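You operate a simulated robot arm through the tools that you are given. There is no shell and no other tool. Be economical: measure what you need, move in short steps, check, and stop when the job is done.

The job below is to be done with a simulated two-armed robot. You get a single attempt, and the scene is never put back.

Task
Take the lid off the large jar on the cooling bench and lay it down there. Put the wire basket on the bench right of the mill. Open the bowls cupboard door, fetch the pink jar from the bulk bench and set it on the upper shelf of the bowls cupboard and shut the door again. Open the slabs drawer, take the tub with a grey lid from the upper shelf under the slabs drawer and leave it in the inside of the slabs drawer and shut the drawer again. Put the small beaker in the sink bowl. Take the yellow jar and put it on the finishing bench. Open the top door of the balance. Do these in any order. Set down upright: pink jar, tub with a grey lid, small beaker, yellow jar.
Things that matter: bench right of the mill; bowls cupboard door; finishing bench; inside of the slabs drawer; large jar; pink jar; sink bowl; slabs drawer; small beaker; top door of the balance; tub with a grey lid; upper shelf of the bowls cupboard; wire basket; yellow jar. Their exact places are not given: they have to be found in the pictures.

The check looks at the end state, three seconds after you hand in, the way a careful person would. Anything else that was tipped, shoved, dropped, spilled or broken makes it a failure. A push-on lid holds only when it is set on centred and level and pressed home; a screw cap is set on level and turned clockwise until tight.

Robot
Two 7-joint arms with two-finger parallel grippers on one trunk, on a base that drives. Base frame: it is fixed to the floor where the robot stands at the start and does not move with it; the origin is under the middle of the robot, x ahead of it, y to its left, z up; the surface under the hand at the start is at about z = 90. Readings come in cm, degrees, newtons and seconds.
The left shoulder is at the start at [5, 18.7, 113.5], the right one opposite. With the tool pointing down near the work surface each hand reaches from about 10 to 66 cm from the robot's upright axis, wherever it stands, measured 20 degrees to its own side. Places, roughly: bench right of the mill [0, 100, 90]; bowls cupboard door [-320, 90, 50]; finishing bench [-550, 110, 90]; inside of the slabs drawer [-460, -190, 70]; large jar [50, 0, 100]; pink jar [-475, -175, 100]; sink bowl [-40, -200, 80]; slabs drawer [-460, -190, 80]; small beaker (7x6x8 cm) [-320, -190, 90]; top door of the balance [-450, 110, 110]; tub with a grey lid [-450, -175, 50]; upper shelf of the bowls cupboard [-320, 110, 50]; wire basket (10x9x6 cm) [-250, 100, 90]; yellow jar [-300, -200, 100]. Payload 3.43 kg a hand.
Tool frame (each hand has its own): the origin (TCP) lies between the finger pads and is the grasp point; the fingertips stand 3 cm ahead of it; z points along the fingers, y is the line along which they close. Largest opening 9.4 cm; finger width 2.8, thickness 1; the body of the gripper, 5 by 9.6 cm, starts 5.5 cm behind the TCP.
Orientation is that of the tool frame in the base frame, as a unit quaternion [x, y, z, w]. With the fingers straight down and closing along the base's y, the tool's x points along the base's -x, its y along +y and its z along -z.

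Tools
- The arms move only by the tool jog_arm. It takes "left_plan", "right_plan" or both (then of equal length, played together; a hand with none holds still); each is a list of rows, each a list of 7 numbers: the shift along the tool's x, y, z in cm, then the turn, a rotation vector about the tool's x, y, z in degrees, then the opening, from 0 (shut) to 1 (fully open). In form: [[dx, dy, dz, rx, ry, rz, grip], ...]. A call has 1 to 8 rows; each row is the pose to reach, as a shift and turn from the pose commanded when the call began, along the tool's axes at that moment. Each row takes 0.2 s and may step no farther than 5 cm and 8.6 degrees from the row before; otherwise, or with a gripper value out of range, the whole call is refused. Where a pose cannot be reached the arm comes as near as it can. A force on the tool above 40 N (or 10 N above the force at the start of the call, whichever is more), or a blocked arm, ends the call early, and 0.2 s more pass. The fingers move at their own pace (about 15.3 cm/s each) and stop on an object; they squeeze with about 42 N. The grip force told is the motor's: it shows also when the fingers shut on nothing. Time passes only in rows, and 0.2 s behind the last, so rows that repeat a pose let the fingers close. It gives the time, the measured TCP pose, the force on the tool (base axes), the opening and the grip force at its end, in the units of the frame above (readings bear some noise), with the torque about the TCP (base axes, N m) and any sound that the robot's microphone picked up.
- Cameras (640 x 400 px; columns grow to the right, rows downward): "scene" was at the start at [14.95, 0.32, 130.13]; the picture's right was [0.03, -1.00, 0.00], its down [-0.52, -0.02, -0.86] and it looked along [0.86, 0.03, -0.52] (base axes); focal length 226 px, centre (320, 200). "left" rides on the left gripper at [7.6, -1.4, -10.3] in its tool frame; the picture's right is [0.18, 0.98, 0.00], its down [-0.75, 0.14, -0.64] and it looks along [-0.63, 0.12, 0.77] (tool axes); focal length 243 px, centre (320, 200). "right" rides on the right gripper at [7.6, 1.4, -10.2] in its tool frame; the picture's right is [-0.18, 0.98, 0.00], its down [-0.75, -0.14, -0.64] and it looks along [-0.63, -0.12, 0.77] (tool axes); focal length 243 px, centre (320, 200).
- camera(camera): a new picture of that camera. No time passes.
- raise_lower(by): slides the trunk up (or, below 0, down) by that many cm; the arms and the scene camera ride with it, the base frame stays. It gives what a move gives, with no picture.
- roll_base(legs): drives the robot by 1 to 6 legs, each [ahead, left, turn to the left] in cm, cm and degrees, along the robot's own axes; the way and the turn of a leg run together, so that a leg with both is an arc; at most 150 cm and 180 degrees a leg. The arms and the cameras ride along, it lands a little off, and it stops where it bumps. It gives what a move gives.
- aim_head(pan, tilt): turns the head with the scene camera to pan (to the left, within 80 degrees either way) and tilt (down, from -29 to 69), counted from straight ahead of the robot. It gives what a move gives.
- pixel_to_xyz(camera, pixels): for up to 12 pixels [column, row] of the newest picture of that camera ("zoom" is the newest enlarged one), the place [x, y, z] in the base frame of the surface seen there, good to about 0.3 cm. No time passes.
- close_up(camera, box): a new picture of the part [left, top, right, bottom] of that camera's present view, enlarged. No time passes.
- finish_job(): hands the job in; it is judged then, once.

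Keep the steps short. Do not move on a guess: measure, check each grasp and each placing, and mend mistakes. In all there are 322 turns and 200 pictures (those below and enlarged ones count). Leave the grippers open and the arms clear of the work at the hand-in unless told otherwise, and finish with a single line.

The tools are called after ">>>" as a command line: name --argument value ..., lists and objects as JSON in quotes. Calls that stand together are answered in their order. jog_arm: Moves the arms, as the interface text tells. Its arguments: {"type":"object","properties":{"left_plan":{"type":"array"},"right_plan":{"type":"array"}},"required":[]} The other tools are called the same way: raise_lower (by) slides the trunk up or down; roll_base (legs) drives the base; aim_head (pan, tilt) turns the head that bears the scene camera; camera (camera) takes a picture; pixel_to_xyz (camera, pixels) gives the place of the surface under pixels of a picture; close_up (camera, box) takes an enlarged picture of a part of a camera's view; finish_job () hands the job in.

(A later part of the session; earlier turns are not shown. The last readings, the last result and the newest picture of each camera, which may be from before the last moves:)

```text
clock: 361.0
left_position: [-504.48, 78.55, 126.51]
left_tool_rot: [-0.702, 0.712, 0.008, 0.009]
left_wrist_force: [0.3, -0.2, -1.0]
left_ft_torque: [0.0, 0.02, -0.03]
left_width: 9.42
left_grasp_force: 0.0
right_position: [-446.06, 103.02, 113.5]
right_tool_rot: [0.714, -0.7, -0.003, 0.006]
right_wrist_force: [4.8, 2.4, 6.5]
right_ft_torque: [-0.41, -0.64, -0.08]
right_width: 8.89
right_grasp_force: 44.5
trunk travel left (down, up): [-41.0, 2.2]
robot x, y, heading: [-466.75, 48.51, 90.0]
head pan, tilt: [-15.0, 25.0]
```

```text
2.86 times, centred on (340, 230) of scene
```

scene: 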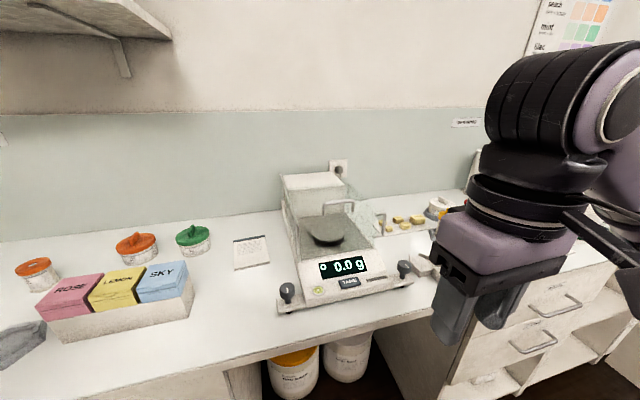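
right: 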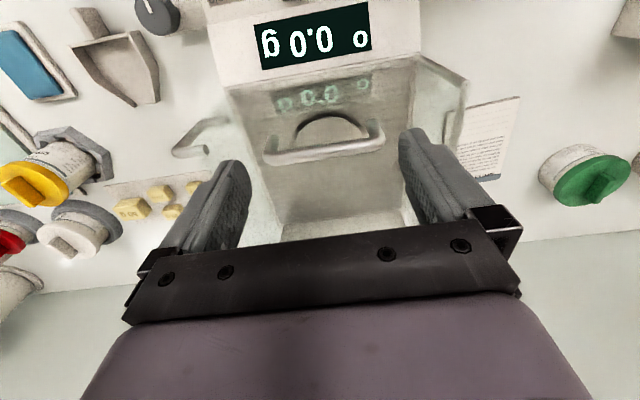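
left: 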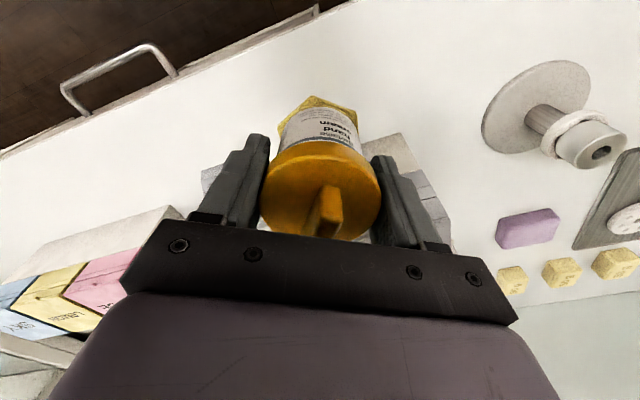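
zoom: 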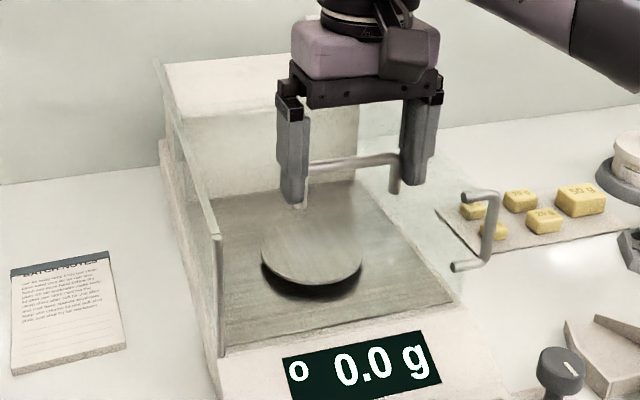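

The handle's ends are gripped (8.89 cm). I'll gently try a 1 cm slide to the back.

>>> jog_arm --right_plan '[[-0.3, 0, 0, 0, 0, 0, 0.8], [-0.6, 0, 0, 0, 0, 0, 0.8], [-1.0, 0, 0, 0, 0, 0, 0.8], [-1.0, 0, 0, 0, 0, 0, 0.8]]'

>>> close_up --camera "scene" --box '[260, 160, 420, 300]'

```text
clock: 362.0
left_position: [-504.55, 78.51, 126.56]
left_tool_rot: [-0.703, 0.711, 0.007, 0.009]
left_wrist_force: [0.7, 0.3, -0.3]
left_ft_torque: [0.01, -0.02, -0.01]
left_width: 9.4
left_grasp_force: 0.0
right_position: [-446.08, 103.94, 113.46]
right_tool_rot: [0.715, -0.699, -0.004, 0.005]
right_wrist_force: [8.9, 0.2, 10.1]
right_ft_torque: [-0.7, -0.54, -0.06]
right_width: 8.92
right_grasp_force: 44.9
trunk travel left (down, up): [-41.0, 2.2]
robot x, y, heading: [-466.79, 48.49, 89.8]
head pan, tilt: [-15.0, 25.0]
```

```text
2.86 times, centred on (340, 230) of scene
```

zoom: 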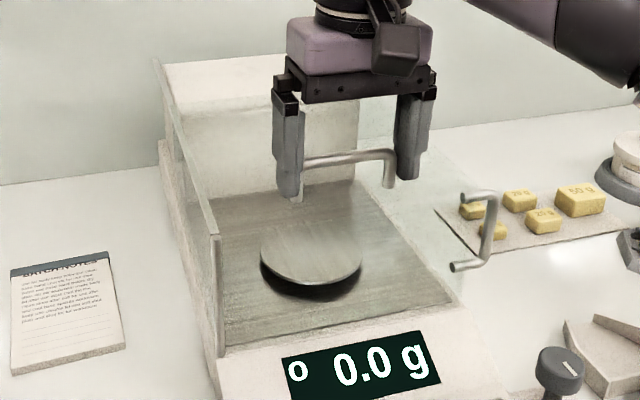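

It slides back freely and the balance stayed put. I'll continue by arm 6 cm.

>>> jog_arm --right_plan '[[-1, 0, 0, 0, 0, 0, 0.8], [-2, 0, 0, 0, 0, 0, 0.8], [-3, 0, 0, 0, 0, 0, 0.8], [-4, 0, 0, 0, 0, 0, 0.8], [-5, 0, 0, 0, 0, 0, 0.8], [-6, 0, 0, 0, 0, 0, 0.8]]'

>>> roll_base --legs '[[5, 0, 0]]'

>>> close_up --camera "scene" --box '[260, 150, 420, 300]'

```text
clock: 363.4
left_position: [-504.39, 78.45, 126.63]
left_tool_rot: [-0.703, 0.711, 0.009, 0.008]
left_wrist_force: [0.7, -0.3, -0.6]
left_ft_torque: [0.02, 0.04, -0.01]
left_width: 9.43
left_grasp_force: 0.0
right_position: [-446.0, 109.99, 113.42]
right_tool_rot: [0.714, -0.7, -0.005, 0.004]
right_wrist_force: [12.3, 0.7, 17.9]
right_ft_torque: [-0.74, -0.33, -0.08]
right_width: 8.9
right_grasp_force: 45.4
trunk travel left (down, up): [-41.0, 2.2]
robot x, y, heading: [-466.71, 48.62, 89.9]
head pan, tilt: [-15.0, 25.0]
```

```text
clock: 364.3
left_position: [-504.5, 83.36, 126.54]
left_tool_rot: [-0.702, 0.712, 0.008, 0.008]
left_wrist_force: [0.1, 0.8, -0.4]
left_ft_torque: [0.01, 0.03, 0.01]
left_width: 9.42
left_grasp_force: 0.1
right_position: [-446.01, 114.9, 113.32]
right_tool_rot: [0.714, -0.7, -0.005, 0.004]
right_wrist_force: [14.8, 0.6, 16.1]
right_ft_torque: [0.48, -0.12, -0.64]
right_width: 8.9
right_grasp_force: 45.0
trunk travel left (down, up): [-41.0, 2.2]
robot x, y, heading: [-466.45, 53.02, 89.7]
head pan, tilt: [-15.0, 25.0]
```

```text
2.67 times, centred on (340, 225) of scene
```

zoom: 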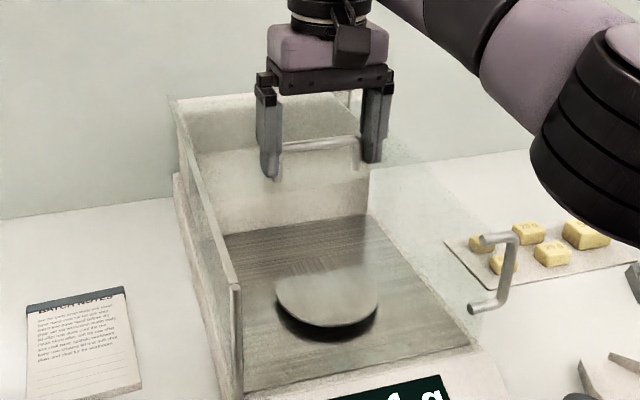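

Slid 12 cm so far, and the chamber is open at the front. I'll ease the downward pressure and push a few centimetres more until it stops.

>>> jog_arm --right_plan '[[-0.5, 0, -0.2, 0, 0, 0, 0.8], [-1.5, 0, -0.25, 0, 0, 0, 0.8], [-2.5, 0, -0.25, 0, 0, 0, 0.8], [-3.5, 0, -0.25, 0, 0, 0, 0.8], [-4.5, 0, -0.25, 0, 0, 0, 0.8], [-5.5, 0, -0.25, 0, 0, 0, 0.8]]'

>>> close_up --camera "scene" --box '[260, 150, 420, 300]'

```text
clock: 365.7
left_position: [-504.48, 83.48, 126.54]
left_tool_rot: [-0.703, 0.712, 0.007, 0.008]
left_wrist_force: [0.0, 0.2, 0.1]
left_ft_torque: [0.01, 0.03, 0.0]
left_width: 9.38
left_grasp_force: 0.1
right_position: [-446.14, 115.31, 113.34]
right_tool_rot: [0.713, -0.701, -0.003, 0.004]
right_wrist_force: [7.8, -0.1, -2.9]
right_ft_torque: [0.79, 0.23, 0.17]
right_width: 8.91
right_grasp_force: 45.1
right hand out of reach, approached as far as the arm can: row 2, 3, 4, 5, 6
trunk travel left (down, up): [-41.0, 2.2]
robot x, y, heading: [-466.7, 53.53, 90.0]
head pan, tilt: [-15.0, 25.0]
```

```text
2.67 times, centred on (340, 225) of scene
```

zoom: 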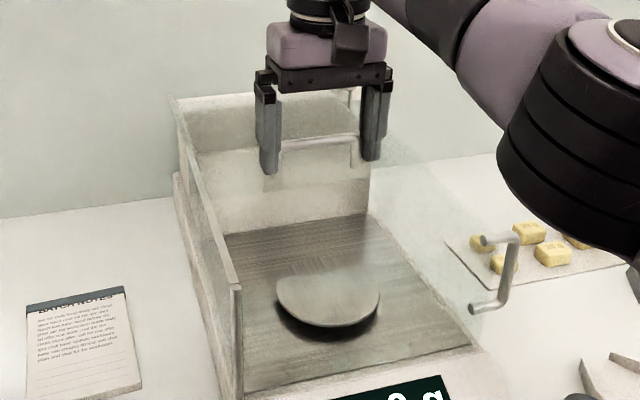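

The arm is at its reach limit. I'll use the base, ahead 4 cm.

>>> roll_base --legs '[[4, 0, 0]]'

>>> close_up --camera "scene" --box '[260, 150, 420, 300]'

```text
clock: 366.6
left_position: [-504.35, 87.63, 126.55]
left_tool_rot: [-0.702, 0.712, 0.008, 0.008]
left_wrist_force: [0.1, 0.1, -0.2]
left_ft_torque: [0.03, 0.02, 0.0]
left_width: 9.39
left_grasp_force: 0.1
right_position: [-446.08, 119.31, 113.46]
right_tool_rot: [0.714, -0.701, -0.003, 0.005]
right_wrist_force: [7.4, 0.5, -2.8]
right_ft_torque: [-0.04, -0.16, -0.14]
right_width: 8.9
right_grasp_force: 45.1
trunk travel left (down, up): [-41.0, 2.2]
robot x, y, heading: [-466.46, 57.42, 90.0]
head pan, tilt: [-15.0, 25.0]
```

```text
2.67 times, centred on (340, 225) of scene
```

zoom: 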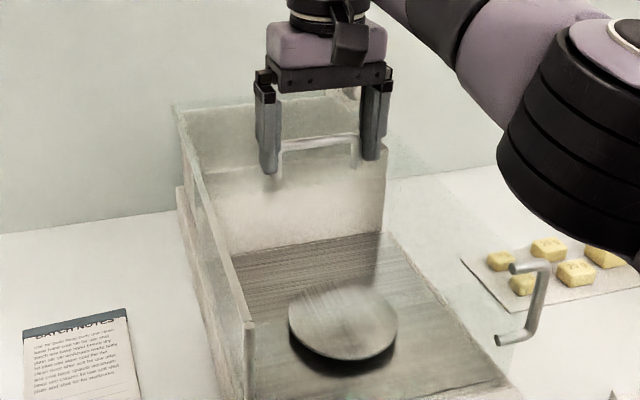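

Slid 16 cm with no resistance. 4 cm more.

>>> roll_base --legs '[[4, 0, 0]]'

>>> camera --camera "scene"

```text
clock: 367.5
left_position: [-504.45, 87.89, 126.52]
left_tool_rot: [-0.703, 0.711, 0.008, 0.008]
left_wrist_force: [0.3, -0.1, -0.1]
left_ft_torque: [-0.02, 0.01, 0.01]
left_width: 9.42
left_grasp_force: 0.0
right_position: [-446.07, 119.72, 113.28]
right_tool_rot: [0.713, -0.701, -0.003, 0.004]
right_wrist_force: [0.3, 0.2, -1.2]
right_ft_torque: [0.28, 0.17, 0.04]
right_width: 8.9
right_grasp_force: 45.3
trunk travel left (down, up): [-41.0, 2.2]
robot x, y, heading: [-466.25, 57.88, 90.2]
head pan, tilt: [-15.0, 25.0]
stopped in leg 1: the robot was blocked; the commanded pose is now the measured one
```

```text
60 pictures are left
```

scene: 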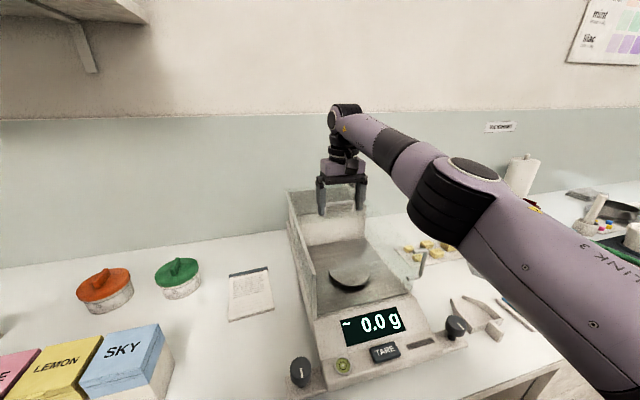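

The base is blocked now, and the door has slid 16.6 cm. I'll measure where the chamber's back wall is, to see whether this is fully open.

>>> pixel_to_xyz --camera "scene" --pixels '[[335, 228], [335, 215], [300, 192], [320, 243], [345, 242], [325, 300], [372, 212], [310, 205], [318, 300]]'

>>> close_up --camera "scene" --box '[270, 160, 430, 310]'

```text
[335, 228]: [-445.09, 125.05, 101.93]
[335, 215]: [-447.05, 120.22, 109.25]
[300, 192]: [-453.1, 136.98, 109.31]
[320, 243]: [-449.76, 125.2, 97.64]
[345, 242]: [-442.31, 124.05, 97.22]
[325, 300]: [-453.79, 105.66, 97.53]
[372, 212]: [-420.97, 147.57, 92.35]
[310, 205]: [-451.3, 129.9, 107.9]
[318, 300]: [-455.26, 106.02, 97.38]
```

```text
2.67 times, centred on (350, 235) of scene
```

zoom: 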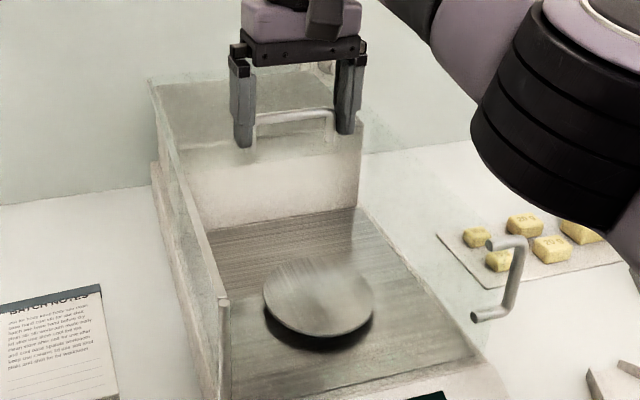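

The back wall is at y ≈ 125, so it's about 70% open. I'll push it farther: release, retreat slightly, then pitch the closed hand forward to push the handle from the front.

>>> jog_arm --right_plan '[[0, 0, 0, 0, 0, 0, 1], [0, 0, 0, 0, 0, 0, 1], [1, 0, -2.5, 0, 0, 0, 1], [3, 0, -4.5, 0, 0, 0, 1], [6, 0, -4.5, 0, -8, 0, 0.5], [6, 0, -4.5, 0, -16, 0, 0], [6, 0, -4.5, 0, -24, 0, 0], [6, 0, -4.5, 0, -24, 0, 0]]'

>>> camera --camera "right"

```text
clock: 369.3
left_position: [-504.6, 87.87, 126.57]
left_tool_rot: [-0.703, 0.711, 0.007, 0.009]
left_wrist_force: [0.0, 0.4, 0.5]
left_ft_torque: [-0.03, -0.01, 0.01]
left_width: 9.41
left_grasp_force: 0.0
right_position: [-446.02, 113.64, 117.96]
right_tool_rot: [0.697, -0.686, -0.153, -0.142]
right_wrist_force: [1.6, -0.1, 0.3]
right_ft_torque: [0.02, -0.01, 0.0]
right_width: 0.0
right_grasp_force: 33.3
trunk travel left (down, up): [-41.0, 2.2]
robot x, y, heading: [-466.53, 57.87, 89.8]
head pan, tilt: [-15.0, 25.0]
```

```text
58 pictures are left
```

right: 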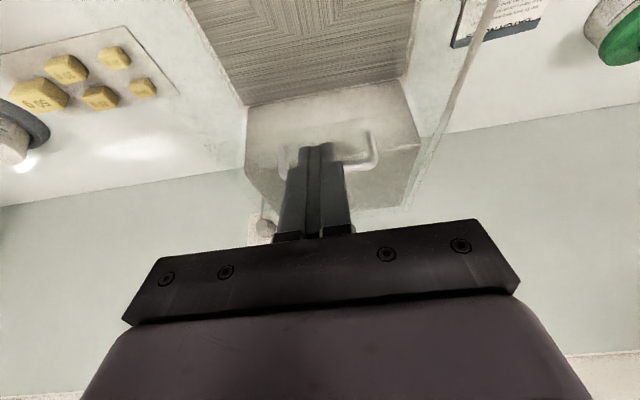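

Now lower the fingertips in front of the handle and push back.

>>> jog_arm --right_plan '[[0.6, 0, 2.4, 0, 0, 0, 0], [1.22, 0, 4.8, 0, 0, 0, 0], [0.3, 0, 5.2, 0, 0, 0, 0], [-0.7, 0, 5.65, 0, 0, 0, 0], [-1.7, 0, 6.1, 0, 0, 0, 0], [-2.7, 0, 6.55, 0, 0, 0, 0], [-3.7, 0, 7.0, 0, 0, 0, 0], [-4.7, 0, 7.5, 0, 0, 0, 0]]'

>>> close_up --camera "scene" --box '[270, 160, 430, 310]'

```text
clock: 371.1
left_position: [-504.52, 87.56, 126.52]
left_tool_rot: [-0.703, 0.711, 0.008, 0.009]
left_wrist_force: [-1.0, 0.0, 0.3]
left_ft_torque: [-0.04, -0.01, -0.02]
left_width: 9.42
left_grasp_force: 0.0
right_position: [-446.15, 120.55, 112.96]
right_tool_rot: [0.698, -0.686, -0.148, -0.14]
right_wrist_force: [0.2, -23.9, -5.1]
right_ft_torque: [-0.28, -0.17, -0.07]
right_width: 0.0
right_grasp_force: 32.4
trunk travel left (down, up): [-41.0, 2.2]
robot x, y, heading: [-466.24, 57.67, 89.9]
head pan, tilt: [-15.0, 25.0]
```

```text
2.67 times, centred on (350, 235) of scene
```

zoom: 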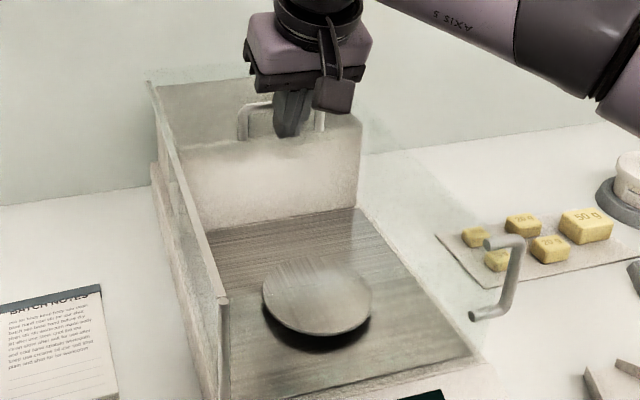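

The door moved ~3 cm further and now resists at 24 N, so it's at its end stop. The balance hasn't moved. I'll withdraw up and back and straighten the hand.

>>> jog_arm --right_plan '[[2, 0, -1, 0, 0, 0, 0], [3, 0, -5, 0, 0, 0, 0], [5, 0, -8, 0, 0, 0, 0], [9, 0, -9, 0, 8, 0, 0], [13, 0, -9, 0, 16, 0, 0.5], [17, 0, -9, 0, 24, 0, 1], [21, 0, -9, 0, 24, 0, 1], [25, 0, -9, 0, 24, 0, 1]]'

>>> close_up --camera "scene" --box '[250, 150, 450, 340]'

```text
clock: 372.9
left_position: [-504.58, 87.85, 126.48]
left_tool_rot: [-0.703, 0.712, 0.007, 0.01]
left_wrist_force: [1.0, 0.0, 0.3]
left_ft_torque: [0.03, 0.02, 0.01]
left_width: 9.39
left_grasp_force: 0.0
right_position: [-445.69, 94.11, 111.04]
right_tool_rot: [0.714, -0.7, -0.003, 0.004]
right_wrist_force: [0.5, 1.0, -0.7]
right_ft_torque: [-0.01, 0.0, 0.04]
right_width: 9.4
right_grasp_force: 0.0
trunk travel left (down, up): [-41.0, 2.2]
robot x, y, heading: [-466.56, 57.8, 90.0]
head pan, tilt: [-15.0, 25.0]
```

```text
2.11 times, centred on (350, 245) of scene
```

zoom: 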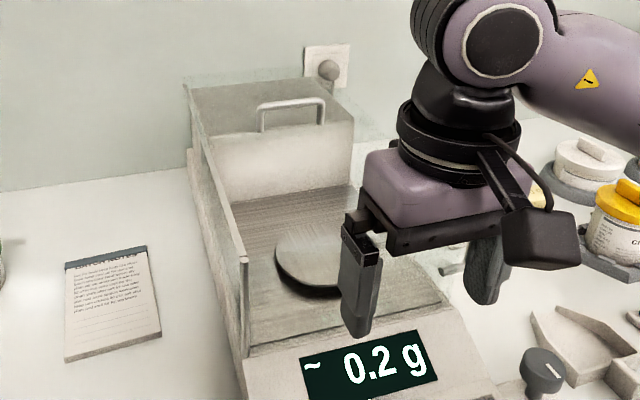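

The top door is open. I'll raise and retract the right hand, then back away and turn toward the slabs drawer.

>>> jog_arm --right_plan '[[2, 0, -3, 0, 0, 0, 1], [6, 0, -4, 0, 0, 0, 1], [10, 0, -4, 0, 0, 0, 1]]'

>>> roll_base --legs '[[-60, 0, 0], [0, 0, 180], [48, 0, 0]]'

>>> aim_head --pan 0 --tilt 30

>>> camera --camera "scene"

```text
clock: 373.7
left_position: [-504.51, 87.81, 126.45]
left_tool_rot: [-0.703, 0.711, 0.007, 0.009]
left_wrist_force: [0.0, 0.3, -0.2]
left_ft_torque: [0.0, 0.01, 0.03]
left_width: 9.39
left_grasp_force: 0.0
right_position: [-445.35, 84.38, 115.29]
right_tool_rot: [0.713, -0.701, -0.003, 0.004]
right_wrist_force: [-0.1, 0.0, 0.1]
right_ft_torque: [0.0, 0.01, 0.01]
right_width: 9.43
right_grasp_force: 0.1
trunk travel left (down, up): [-41.0, 2.2]
robot x, y, heading: [-466.5, 57.54, 90.2]
head pan, tilt: [-15.0, 25.0]
```

```text
clock: 386.8
left_position: [-428.75, -79.91, 126.47]
left_tool_rot: [0.714, 0.7, -0.008, 0.007]
left_wrist_force: [0.5, 1.2, 0.3]
left_ft_torque: [0.04, -0.01, 0.0]
left_width: 9.42
left_grasp_force: 0.1
right_position: [-487.9, -76.09, 115.15]
right_tool_rot: [0.704, 0.71, 0.005, 0.003]
right_wrist_force: [0.9, 0.2, 0.3]
right_ft_torque: [-0.01, 0.0, -0.04]
right_width: 9.4
right_grasp_force: 0.0
trunk travel left (down, up): [-41.0, 2.2]
robot x, y, heading: [-466.65, -49.02, -90.4]
head pan, tilt: [-15.0, 25.0]
```

```text
clock: 387.5
left_position: [-428.73, -79.84, 126.47]
left_tool_rot: [0.714, 0.7, -0.009, 0.007]
left_wrist_force: [-0.4, -0.7, 0.2]
left_ft_torque: [0.02, 0.01, -0.01]
left_width: 9.39
left_grasp_force: 0.0
right_position: [-487.82, -76.1, 115.15]
right_tool_rot: [0.703, 0.711, 0.004, 0.004]
right_wrist_force: [0.4, -0.4, 0.3]
right_ft_torque: [-0.01, 0.0, 0.03]
right_width: 9.4
right_grasp_force: 0.0
trunk travel left (down, up): [-41.0, 2.2]
robot x, y, heading: [-466.64, -49.8, -90.3]
head pan, tilt: [0.0, 30.0]
```

```text
55 pictures are left
```

scene: 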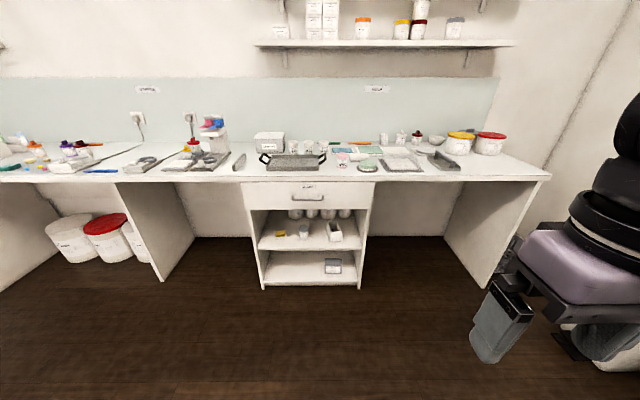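

I'll zoom on the drawer unit and measure the handle, tub, shelf and pink jar.

>>> close_up --camera "scene" --box '[230, 140, 390, 295]'

>>> pixel_to_xyz --camera "scene" --pixels '[[308, 198], [293, 197], [322, 196], [308, 205], [304, 225], [304, 233], [304, 240], [342, 153], [342, 161], [342, 165], [250, 195], [370, 195]]'

```text
2.58 times, centred on (310, 218) of scene
```

zoom: 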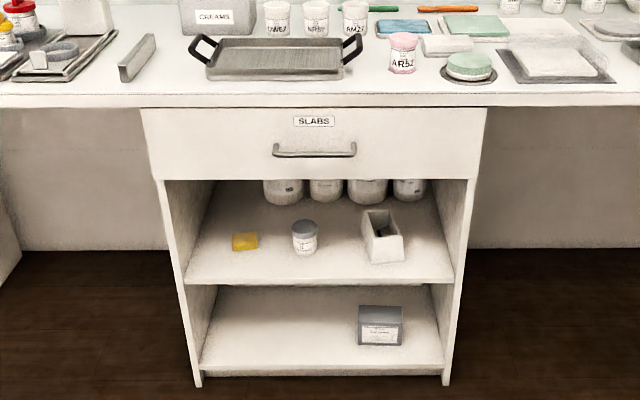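

```text
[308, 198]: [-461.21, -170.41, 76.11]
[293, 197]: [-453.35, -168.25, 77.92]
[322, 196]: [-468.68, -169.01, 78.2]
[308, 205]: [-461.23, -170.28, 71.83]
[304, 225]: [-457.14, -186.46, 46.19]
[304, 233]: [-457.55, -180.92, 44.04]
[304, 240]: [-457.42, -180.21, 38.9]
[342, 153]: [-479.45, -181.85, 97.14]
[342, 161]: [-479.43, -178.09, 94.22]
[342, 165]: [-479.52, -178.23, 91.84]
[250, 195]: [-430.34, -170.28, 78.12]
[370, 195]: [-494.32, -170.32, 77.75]
```

Drawer: face y -170.3, handle bar x -453..-469 at z ≈ 77, y ≈ -167. The tub is at (-457.4,-183.5) on the shelf at z 39–46.5, and the pink jar at (-479.5,-181). For the horizontal bar I need the fingers closing along y, so I'll yaw the right hand 90°.

>>> jog_arm --right_plan '[[0, 0, 0, 0, 0, 8.5, 0.7], [0, 0, 0, 0, 0, 17, 0.7], [0, 0, 0, 0, 0, 25.5, 0.7], [0, 0, 0, 0, 0, 34, 0.7], [0, 0, 0, 0, 0, 42.5, 0.7], [0, 0, 0, 0, 0, 51, 0.7], [0, 0, 0, 0, 0, 59.5, 0.7], [0, 0, 0, 0, 0, 68, 0.7]]'

>>> jog_arm --right_plan '[[0, 0, 0, 0, 0, 8, 0.7], [0, 0, 0, 0, 0, 16, 0.7], [0, 0, 0, 0, 0, 21.3, 0.7], [0, 0, 0, 0, 0, 21.3, 0.7]]'

```text
clock: 389.3
left_position: [-428.85, -79.92, 126.55]
left_tool_rot: [0.714, 0.7, -0.008, 0.008]
left_wrist_force: [0.1, 0.5, 0.8]
left_ft_torque: [0.02, -0.01, -0.01]
left_width: 9.39
left_grasp_force: 0.1
right_position: [-487.92, -76.11, 115.29]
right_tool_rot: [0.981, 0.195, 0.006, 0.001]
right_wrist_force: [-0.4, 0.3, 0.1]
right_ft_torque: [-0.02, 0.06, -0.01]
right_width: 6.6
right_grasp_force: 0.0
trunk travel left (down, up): [-41.0, 2.2]
robot x, y, heading: [-466.84, -49.63, -90.4]
head pan, tilt: [0.0, 30.0]
```

```text
clock: 390.3
left_position: [-428.82, -79.79, 126.6]
left_tool_rot: [0.713, 0.701, -0.009, 0.008]
left_wrist_force: [0.5, -0.2, 0.2]
left_ft_torque: [0.02, 0.04, -0.01]
left_width: 9.4
left_grasp_force: 0.0
right_position: [-487.92, -76.06, 115.23]
right_tool_rot: [1.0, 0.009, 0.005, 0.0]
right_wrist_force: [-0.4, 0.4, -0.2]
right_ft_torque: [-0.03, -0.02, -0.05]
right_width: 6.58
right_grasp_force: 0.0
trunk travel left (down, up): [-41.0, 2.2]
robot x, y, heading: [-466.71, -49.19, -90.5]
head pan, tilt: [0.0, 30.0]
```

The 90° yaw works. I'll get the handle bar's exact position.

>>> close_up --camera "scene" --box '[285, 180, 335, 210]'

```text
12.80 times, centred on (310, 195) of scene
```

zoom: 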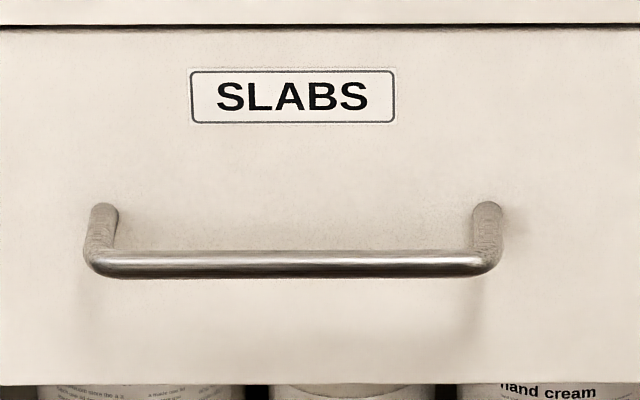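

>>> pixel_to_xyz --camera "zoom" --pixels '[[290, 262], [200, 262], [400, 262], [105, 212], [490, 210], [290, 255], [290, 270], [100, 250], [490, 250], [290, 320]]'

```text
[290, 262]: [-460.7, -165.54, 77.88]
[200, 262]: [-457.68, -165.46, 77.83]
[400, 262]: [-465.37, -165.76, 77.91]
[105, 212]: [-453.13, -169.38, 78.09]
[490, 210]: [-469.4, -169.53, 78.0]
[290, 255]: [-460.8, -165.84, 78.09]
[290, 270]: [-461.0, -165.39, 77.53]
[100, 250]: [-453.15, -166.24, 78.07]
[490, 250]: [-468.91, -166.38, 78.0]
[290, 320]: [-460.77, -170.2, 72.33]
```

The bar centre is at y -166.1, z 77.9. I must take the tub before opening the drawer, since the open drawer would roof it over. I'll use the left hand pitched 45°. First pitch and centre the left hand, then drive in and lower the trunk.

>>> jog_arm --left_plan '[[0, -3, 2, 0, -6, 0, 1], [0, -6, 4, 0, -12, 0, 1], [0, -9, 6, 0, -18, 0, 1], [0, -12, 8, 0, -24, 0, 1], [0, -15, 10, 0, -30, 0, 1], [0, -18, 10, 0, -36, 0, 1], [0, -20, 10, 0, -42, 0, 1], [0, -20, 10, 0, -45, 0, 1]]'

>>> roll_base --legs '[[0, -7, 0], [72, 0, 0]]'

>>> raise_lower --by -38

>>> aim_head --pan 5 --tilt 45

>>> camera --camera "scene"

```text
clock: 392.1
left_position: [-451.12, -83.15, 119.58]
left_tool_rot: [0.656, 0.644, -0.281, 0.275]
left_wrist_force: [0.2, 0.2, -0.5]
left_ft_torque: [-0.03, 0.02, 0.04]
left_width: 9.39
left_grasp_force: 0.0
left hand out of reach, approached as far as the arm can: row 5, 6, 7, 8
right_position: [-487.92, -76.0, 115.19]
right_tool_rot: [1.0, 0.011, 0.005, 0.0]
right_wrist_force: [-0.8, 0.8, -0.6]
right_ft_torque: [0.0, -0.02, -0.02]
right_width: 6.56
right_grasp_force: 0.1
trunk travel left (down, up): [-41.0, 2.2]
robot x, y, heading: [-466.77, -49.3, -90.3]
head pan, tilt: [0.0, 30.0]
```

```text
clock: 396.9
left_position: [-459.08, -154.47, 119.58]
left_tool_rot: [0.66, 0.641, -0.282, 0.272]
left_wrist_force: [0.2, -1.0, 0.2]
left_ft_torque: [0.02, -0.02, 0.0]
left_width: 9.41
left_grasp_force: 0.0
right_position: [-495.91, -146.96, 115.26]
right_tool_rot: [1.0, 0.007, 0.005, -0.001]
right_wrist_force: [-0.3, 0.2, 0.6]
right_ft_torque: [0.02, 0.02, -0.01]
right_width: 6.57
right_grasp_force: 0.0
trunk travel left (down, up): [-41.0, 2.2]
robot x, y, heading: [-474.65, -120.37, -90.9]
head pan, tilt: [0.0, 30.0]
```

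```text
clock: 400.6
left_position: [-459.06, -154.4, 81.66]
left_tool_rot: [0.66, 0.641, -0.282, 0.273]
left_wrist_force: [-0.7, 0.0, 0.2]
left_ft_torque: [-0.02, -0.02, 0.0]
left_width: 9.42
left_grasp_force: 0.0
right_position: [-495.9, -146.85, 77.25]
right_tool_rot: [1.0, 0.007, 0.006, -0.001]
right_wrist_force: [1.1, -0.4, 0.4]
right_ft_torque: [0.01, 0.02, 0.0]
right_width: 6.54
right_grasp_force: 0.1
trunk travel left (down, up): [-3.0, 40.2]
robot x, y, heading: [-474.1, -120.62, -90.8]
head pan, tilt: [0.0, 30.0]
```

```text
clock: 401.3
left_position: [-459.19, -154.38, 81.7]
left_tool_rot: [0.659, 0.641, -0.282, 0.273]
left_wrist_force: [0.4, 0.6, -0.6]
left_ft_torque: [0.0, -0.01, -0.02]
left_width: 9.41
left_grasp_force: 0.0
right_position: [-495.93, -146.9, 77.12]
right_tool_rot: [1.0, 0.006, 0.006, -0.001]
right_wrist_force: [0.4, 0.5, 0.2]
right_ft_torque: [0.03, 0.01, 0.0]
right_width: 6.57
right_grasp_force: 0.1
trunk travel left (down, up): [-3.0, 40.2]
robot x, y, heading: [-474.11, -120.16, -91.0]
head pan, tilt: [5.0, 45.0]
```

```text
52 pictures are left
```

scene: 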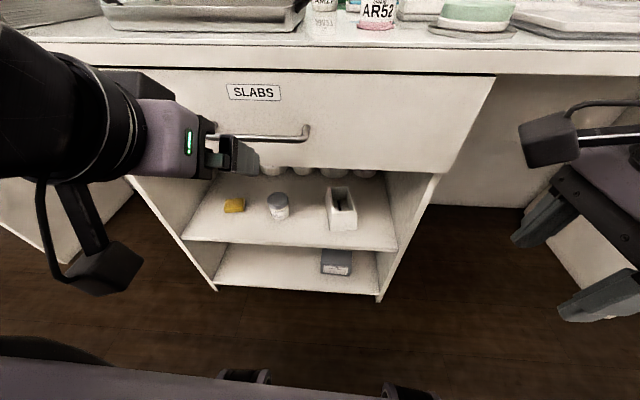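

I'll measure the tub exactly from here.

>>> close_up --camera "scene" --box '[210, 160, 370, 260]'

>>> pixel_to_xyz --camera "zoom" --pixels '[[272, 140], [272, 160], [272, 190], [272, 215], [232, 150], [312, 150], [236, 200], [306, 200], [272, 128], [200, 300], [440, 190], [140, 185]]'

```text
4.00 times, centred on (290, 210) of scene
```

zoom: 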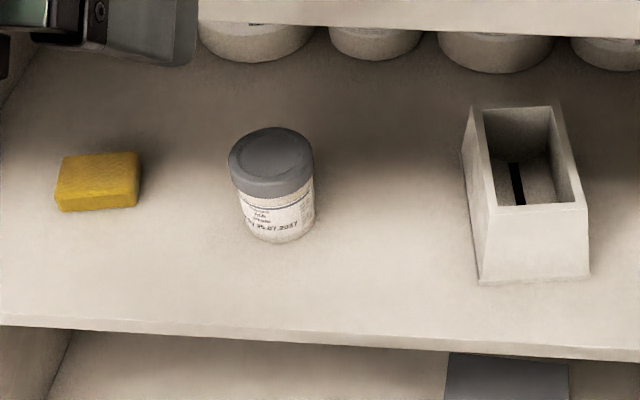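

```text
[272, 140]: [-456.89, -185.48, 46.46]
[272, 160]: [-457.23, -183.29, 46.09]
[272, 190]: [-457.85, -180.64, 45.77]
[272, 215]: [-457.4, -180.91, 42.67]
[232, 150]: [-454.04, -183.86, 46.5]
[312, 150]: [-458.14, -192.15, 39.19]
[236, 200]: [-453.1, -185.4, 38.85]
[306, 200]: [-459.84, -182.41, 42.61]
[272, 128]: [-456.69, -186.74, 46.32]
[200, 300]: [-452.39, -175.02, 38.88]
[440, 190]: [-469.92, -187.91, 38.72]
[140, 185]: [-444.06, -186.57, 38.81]
```

The tub centre is (-457.2,-183.6), top z 46.5, shelf z 38.9. I'll move down in front of the unit, then to a pre-grasp point on the 45° line.

>>> jog_arm --left_plan '[[3.4, 0.4, 2.1, 0, 0, 0, 1], [6.9, 0.8, 4.2, 0, 0, 0, 1], [10.3, 1.2, 6.2, 0, 0, 0, 1], [13.8, 1.6, 8.3, 0, 0, 0, 1], [17.2, 2, 10.4, 0, 0, 0, 1], [17.2, 2, 10.4, 0, 0, 0, 1]]'

>>> jog_arm --left_plan '[[-2.4, 0, 4.2, 0, 0, 0, 1], [-4.8, 0, 8.4, 0, 0, 0, 1], [-7.2, 0, 12.6, 0, 0, 0, 1], [-9.7, 0, 16.9, 0, 0, 0, 1], [-9.7, 0, 16.9, 0, 0, 0, 1]]'

>>> camera --camera "left"

```text
clock: 402.7
left_position: [-461.63, -155.74, 59.16]
left_tool_rot: [0.66, 0.641, -0.282, 0.272]
left_wrist_force: [-0.8, 0.2, 0.1]
left_ft_torque: [0.0, -0.02, 0.01]
left_width: 9.4
left_grasp_force: 0.0
left hand out of reach, approached as far as the arm can: row 1, 2, 3, 4, 5, 6
right_position: [-495.92, -146.98, 77.24]
right_tool_rot: [1.0, 0.006, 0.006, 0.0]
right_wrist_force: [-0.3, -0.1, 0.0]
right_ft_torque: [-0.02, -0.01, 0.0]
right_width: 6.6
right_grasp_force: 0.0
trunk travel left (down, up): [-3.0, 40.2]
robot x, y, heading: [-474.49, -120.44, -91.2]
head pan, tilt: [5.0, 45.0]
```

```text
clock: 403.9
left_position: [-462.27, -174.88, 54.16]
left_tool_rot: [0.659, 0.641, -0.282, 0.274]
left_wrist_force: [1.3, 1.1, -0.8]
left_ft_torque: [0.01, 0.03, 0.01]
left_width: 9.42
left_grasp_force: 0.1
right_position: [-495.86, -146.99, 77.3]
right_tool_rot: [1.0, 0.006, 0.004, 0.0]
right_wrist_force: [-1.0, -0.1, 0.1]
right_ft_torque: [0.0, 0.0, -0.01]
right_width: 6.56
right_grasp_force: 0.1
trunk travel left (down, up): [-3.0, 40.2]
robot x, y, heading: [-474.02, -120.3, -91.1]
head pan, tilt: [5.0, 45.0]
```

```text
50 pictures are left
```

left: 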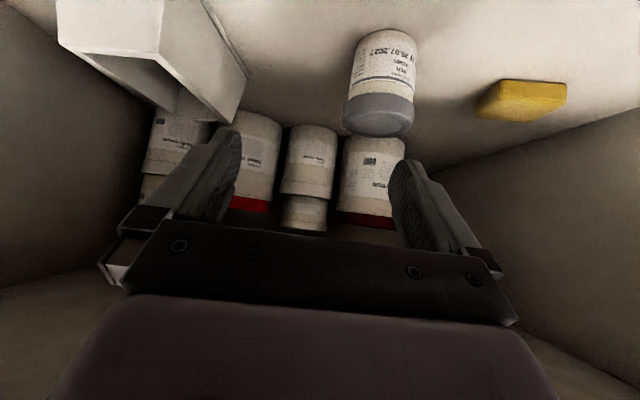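

The tub appears at (380,85), so I need to shift +5 cm in x. I'll do that, then advance half way.

>>> jog_arm --left_plan '[[0, 2.7, 0, 0, 0, 0, 1], [0, 5.3, 0, 0, 0, 0, 1], [0.6, 5.3, 3, 0, 0, 0, 1], [1.2, 5.3, 6, 0, 0, 0, 1], [1.2, 5.3, 6, 0, 0, 0, 1]]'

>>> camera --camera "left"

```text
clock: 405.1
left_position: [-457.17, -178.4, 49.2]
left_tool_rot: [0.659, 0.642, -0.281, 0.273]
left_wrist_force: [-0.9, 0.7, 0.6]
left_ft_torque: [0.03, -0.01, -0.03]
left_width: 9.4
left_grasp_force: 0.1
right_position: [-495.9, -146.91, 77.14]
right_tool_rot: [1.0, 0.006, 0.005, 0.0]
right_wrist_force: [-0.2, -0.5, 0.1]
right_ft_torque: [0.0, 0.01, -0.01]
right_width: 6.6
right_grasp_force: 0.0
trunk travel left (down, up): [-3.0, 40.2]
robot x, y, heading: [-474.17, -120.46, -91.0]
head pan, tilt: [5.0, 45.0]
```

```text
49 pictures are left
```

left: 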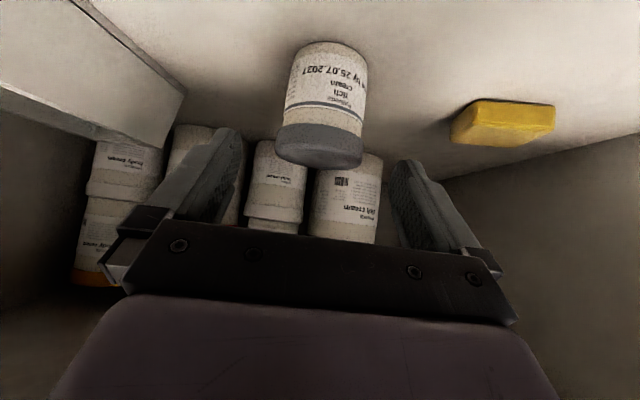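

The tub is centred between the fingers. I'll advance the rest and close.

>>> jog_arm --left_plan '[[0.3, 0, 3.8, 0, 0, 0, 1], [0.65, 0, 7.4, 0, 0, 0, 1], [0.65, 0, 7.4, 0, 0, 0, 0.5], [0.65, 0, 7.4, 0, 0, 0, 0], [0.65, 0, 7.4, 0, 0, 0, 0], [0.65, 0, 7.4, 0, 0, 0, 0]]'

>>> camera --camera "left"

```text
clock: 406.5
left_position: [-457.15, -183.22, 43.48]
left_tool_rot: [0.659, 0.641, -0.281, 0.274]
left_wrist_force: [0.8, -0.9, 0.6]
left_ft_torque: [0.01, 0.03, 0.01]
left_width: 6.83
left_grasp_force: 42.1
right_position: [-495.82, -147.04, 77.31]
right_tool_rot: [1.0, 0.006, 0.005, 0.001]
right_wrist_force: [1.4, 0.3, 0.1]
right_ft_torque: [0.0, -0.01, -0.02]
right_width: 6.55
right_grasp_force: 0.0
trunk travel left (down, up): [-3.0, 40.2]
robot x, y, heading: [-474.11, -120.15, -91.0]
head pan, tilt: [5.0, 45.0]
```

```text
48 pictures are left
```

left: 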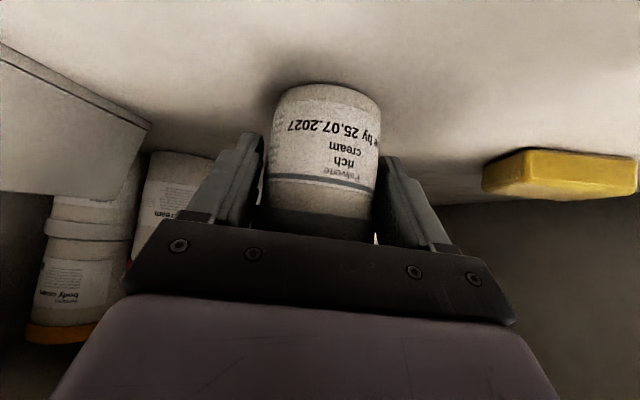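

The tub is gripped (6.83 cm). I'll lift it 3 cm, then pull it straight out toward the robot.

>>> jog_arm --left_plan '[[-1.1, 0, -1.0, 0, 0, 0, 0], [-2.16, 0, -2.07, 0, 0, 0, 0], [1, 0, -5.3, 0, 0, 0, 0], [4.2, 0, -8.6, 0, 0, 0, 0], [7.4, 0, -11.9, 0, 0, 0, 0], [10.6, 0, -15.2, 0, 0, 0, 0], [13.8, 0, -18.5, 0, 0, 0, 0]]'

>>> camera --camera "scene"

```text
clock: 408.1
left_position: [-456.6, -160.37, 46.57]
left_tool_rot: [0.659, 0.641, -0.281, 0.274]
left_wrist_force: [0.2, -0.6, -0.1]
left_ft_torque: [0.04, -0.01, 0.0]
left_width: 6.83
left_grasp_force: 42.3
right_position: [-495.86, -147.02, 77.22]
right_tool_rot: [1.0, 0.007, 0.006, 0.0]
right_wrist_force: [1.1, 0.0, -0.5]
right_ft_torque: [-0.01, -0.01, 0.04]
right_width: 6.59
right_grasp_force: 0.0
trunk travel left (down, up): [-3.0, 40.2]
robot x, y, heading: [-474.3, -120.69, -91.0]
head pan, tilt: [5.0, 45.0]
```

```text
47 pictures are left
```

scene: 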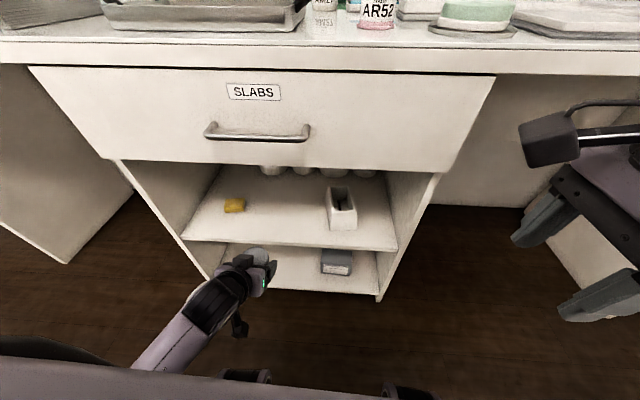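

The tub is out and upright in the left hand. I'll back off 18 cm, shift left 30 cm so the right hand can reach the drawer handle, and raise the trunk 25.

>>> roll_base --legs '[[-18, 0, 1], [0, 30, 0]]'

>>> raise_lower --by 25

>>> jog_arm --left_plan '[[-3, 0, -3, 0, 0, 0, 0], [-6, 0, -6.3, 0, 0, 0, 0], [-9, 0, -9.6, 0, 0, 0, 0], [-12, 0, -12.9, 0, 0, 0, 0], [-15, 0, -16, 0, 0, 0, 0], [-17, 0, -19, 0, 0, 0, 0]]'

```text
clock: 412.5
left_position: [-425.59, -141.93, 46.5]
left_tool_rot: [0.655, 0.646, -0.279, 0.275]
left_wrist_force: [0.6, -0.1, -1.5]
left_ft_torque: [0.04, 0.01, 0.0]
left_width: 6.81
left_grasp_force: 41.9
right_position: [-465.05, -129.1, 77.16]
right_tool_rot: [1.0, 0.014, 0.006, 0.0]
right_wrist_force: [0.8, 0.0, 0.4]
right_ft_torque: [-0.01, -0.03, 0.0]
right_width: 6.6
right_grasp_force: 0.0
trunk travel left (down, up): [-3.0, 40.2]
robot x, y, heading: [-444.4, -102.2, -89.9]
head pan, tilt: [5.0, 45.0]
```

```text
clock: 415.1
left_position: [-425.55, -141.93, 71.41]
left_tool_rot: [0.655, 0.646, -0.28, 0.275]
left_wrist_force: [0.0, -0.5, -2.3]
left_ft_torque: [-0.01, 0.0, -0.04]
left_width: 6.8
left_grasp_force: 42.2
right_position: [-464.97, -129.02, 102.24]
right_tool_rot: [1.0, 0.013, 0.005, 0.0]
right_wrist_force: [-0.3, -1.4, -0.2]
right_ft_torque: [0.0, -0.03, -0.01]
right_width: 6.57
right_grasp_force: 0.0
trunk travel left (down, up): [-28.0, 15.2]
robot x, y, heading: [-444.18, -102.08, -90.2]
head pan, tilt: [5.0, 45.0]
```

```text
clock: 416.7
left_position: [-420.66, -142.66, 93.68]
left_tool_rot: [0.656, 0.635, -0.191, 0.36]
left_wrist_force: [0.9, 0.0, -1.5]
left_ft_torque: [0.02, -0.01, 0.03]
left_width: 6.84
left_grasp_force: 42.3
left hand out of reach, approached as far as the arm can: row 4, 5, 6
right_position: [-464.94, -128.93, 102.16]
right_tool_rot: [1.0, 0.014, 0.005, 0.0]
right_wrist_force: [-0.5, 0.5, -0.5]
right_ft_torque: [-0.02, 0.03, 0.03]
right_width: 6.6
right_grasp_force: 0.1
trunk travel left (down, up): [-28.0, 15.2]
robot x, y, heading: [-444.03, -102.07, -90.1]
head pan, tilt: [5.0, 45.0]
stopped in row 6 (left hand): the arm was blocked; the commanded pose is now the measured one
```

The left arm reached a limit and twisted the tub about 13°. I'll ease it down 4 cm and rotate it back upright.

>>> jog_arm --left_plan '[[1.4, -0.45, 1.35, 4.2, 0, -2.2, 0], [2.8, -0.9, 2.7, 8.4, 0, -4.4, 0], [2.8, -0.9, 2.7, 12.6, 0, -6.5, 0], [2.8, -0.9, 2.7, 12.6, 0, -6.5, 0]]'

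>>> camera --camera "scene"

```text
clock: 417.9
left_position: [-418.84, -143.99, 92.61]
left_tool_rot: [0.645, 0.632, -0.281, 0.325]
left_wrist_force: [0.4, -0.9, -1.6]
left_ft_torque: [0.01, 0.05, 0.0]
left_width: 6.84
left_grasp_force: 42.0
right_position: [-465.05, -129.1, 102.14]
right_tool_rot: [1.0, 0.015, 0.005, 0.0]
right_wrist_force: [-0.3, -0.3, 0.2]
right_ft_torque: [-0.02, -0.01, 0.05]
right_width: 6.59
right_grasp_force: 0.0
trunk travel left (down, up): [-28.0, 15.2]
robot x, y, heading: [-444.08, -102.11, -90.1]
head pan, tilt: [5.0, 45.0]
stopped in row 4 (left hand): the arm was blocked; the commanded pose is now the measured one
```

```text
46 pictures are left
```

scene: 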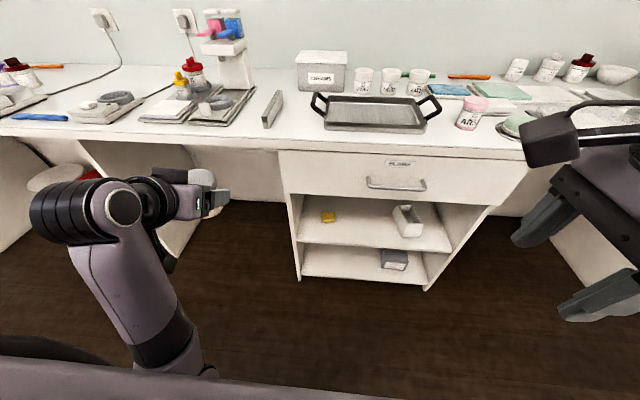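

The tub is near upright and outside the drawer's path. I'll bring the right hand above the handle.

>>> jog_arm --right_plan '[[0.6, 4.4, 0, 0, 0, 0, 0.7], [1.2, 8.8, 0, 0, 0, 0, 0.7], [1.8, 13.2, 0, 0, 0, 0, 0.7], [2.4, 17.6, 0, 0, 0, 0, 0.7], [3, 22, 0, 0, 0, 0, 0.7], [3.6, 26.4, 0, 0, 0, 0, 0.7], [4, 30.8, 0, 0, 0, 0, 0.7], [4, 35.1, 0, 0, 0, 0, 0.7]]'

>>> jog_arm --right_plan '[[0, 0, 4.5, 0, 0, 0, 0.7], [0, 0, 9, 0, 0, 0, 0.7], [0, 0, 13.5, 0, 0, 0, 0.7], [0, 0, 15.5, 0, 0, 0, 0.7], [0, 0, 15.5, 0, 0, 0, 0.7]]'

>>> close_up --camera "scene" --box '[320, 100, 500, 240]'

```text
clock: 419.7
left_position: [-418.64, -143.97, 92.5]
left_tool_rot: [0.644, 0.632, -0.282, 0.325]
left_wrist_force: [-1.2, 0.0, -0.7]
left_ft_torque: [0.08, -0.03, -0.01]
left_width: 6.81
left_grasp_force: 42.3
right_position: [-460.44, -163.5, 102.06]
right_tool_rot: [1.0, 0.016, 0.003, 0.001]
right_wrist_force: [-1.2, -0.3, -0.4]
right_ft_torque: [0.05, -0.09, 0.01]
right_width: 6.57
right_grasp_force: 0.0
right hand out of reach, approached as far as the arm can: row 8
trunk travel left (down, up): [-28.0, 15.2]
robot x, y, heading: [-443.95, -102.2, -90.0]
head pan, tilt: [5.0, 45.0]
```

```text
clock: 420.9
left_position: [-418.81, -144.04, 92.58]
left_tool_rot: [0.644, 0.633, -0.281, 0.325]
left_wrist_force: [-0.2, -1.2, -1.7]
left_ft_torque: [0.01, 0.03, 0.01]
left_width: 6.82
left_grasp_force: 42.3
right_position: [-460.18, -163.23, 86.48]
right_tool_rot: [1.0, 0.014, 0.005, 0.0]
right_wrist_force: [-0.2, 0.1, -0.7]
right_ft_torque: [-0.03, 0.02, -0.01]
right_width: 6.6
right_grasp_force: 0.1
trunk travel left (down, up): [-28.0, 15.2]
robot x, y, heading: [-443.84, -102.3, -90.3]
head pan, tilt: [5.0, 45.0]
```

```text
2.86 times, centred on (410, 170) of scene
```

zoom: 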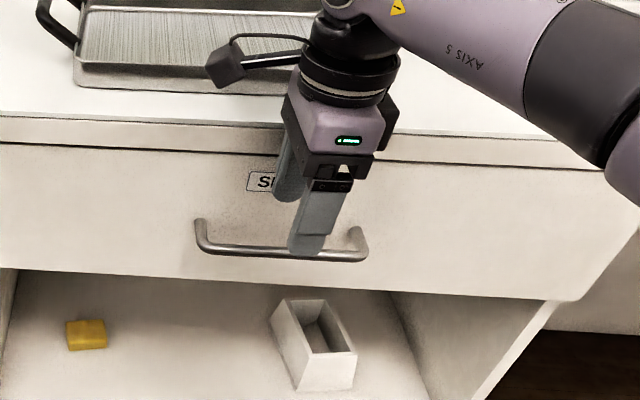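

I'll shift 0.9 cm toward the drawer and lower so the rear finger drops behind the bar.

>>> jog_arm --right_plan '[[0, 0.9, 0, 0, 0, 0, 0.7], [0, 0.9, 3, 0, 0, 0, 0.7], [0, 0.9, 5.5, 0, 0, 0, 0.7], [0, 0.9, 7.7, 0, 0, 0, 0.7], [0, 0.9, 7.7, 0, 0, 0, 0.7]]'

>>> close_up --camera "scene" --box '[340, 120, 480, 230]'

```text
clock: 422.1
left_position: [-418.68, -144.13, 92.72]
left_tool_rot: [0.644, 0.632, -0.282, 0.325]
left_wrist_force: [-1.0, 0.2, -1.2]
left_ft_torque: [-0.02, -0.04, 0.0]
left_width: 6.8
left_grasp_force: 41.9
right_position: [-459.98, -164.25, 78.88]
right_tool_rot: [1.0, 0.014, 0.005, 0.0]
right_wrist_force: [-0.1, 0.3, 0.0]
right_ft_torque: [0.0, 0.0, 0.02]
right_width: 6.57
right_grasp_force: 0.0
trunk travel left (down, up): [-28.0, 15.2]
robot x, y, heading: [-444.0, -102.38, -90.1]
head pan, tilt: [5.0, 45.0]
```

```text
3.64 times, centred on (410, 175) of scene
```

zoom: 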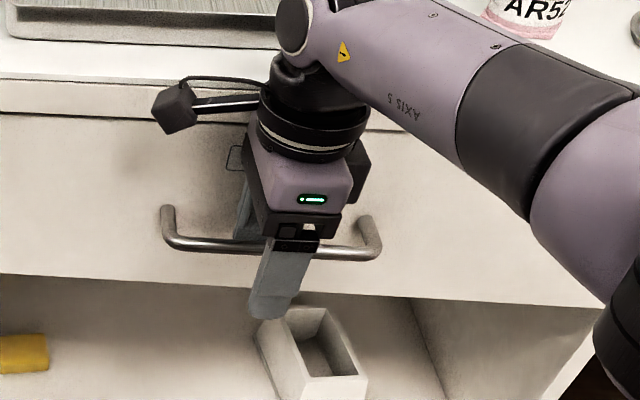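

The bar is between the fingers. I'll pull toward the robot in steps.

>>> jog_arm --right_plan '[[0, -2, 0, 0, 0, 0, 0.7], [0, -5, 0, 0, 0, 0, 0.7], [0, -8.5, 0, 0, 0, 0, 0.7], [0, -12, 0, 0, 0, 0, 0.7], [0, -15.5, 0, 0, 0, 0, 0.7], [0, -19, 0, 0, 0, 0, 0.7]]'

>>> camera --camera "scene"

```text
clock: 423.5
left_position: [-418.67, -144.03, 92.62]
left_tool_rot: [0.645, 0.632, -0.281, 0.324]
left_wrist_force: [-0.1, -0.4, -1.1]
left_ft_torque: [0.01, -0.01, -0.05]
left_width: 6.84
left_grasp_force: 41.9
right_position: [-460.74, -144.96, 79.04]
right_tool_rot: [1.0, 0.015, 0.005, 0.0]
right_wrist_force: [0.1, -0.1, -0.5]
right_ft_torque: [0.02, 0.01, 0.04]
right_width: 6.6
right_grasp_force: 0.0
trunk travel left (down, up): [-28.0, 15.2]
robot x, y, heading: [-443.79, -102.59, -90.1]
head pan, tilt: [5.0, 45.0]
```

```text
43 pictures are left
```

scene: 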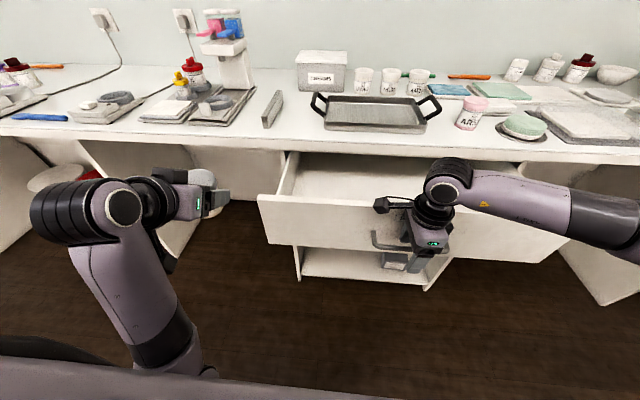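

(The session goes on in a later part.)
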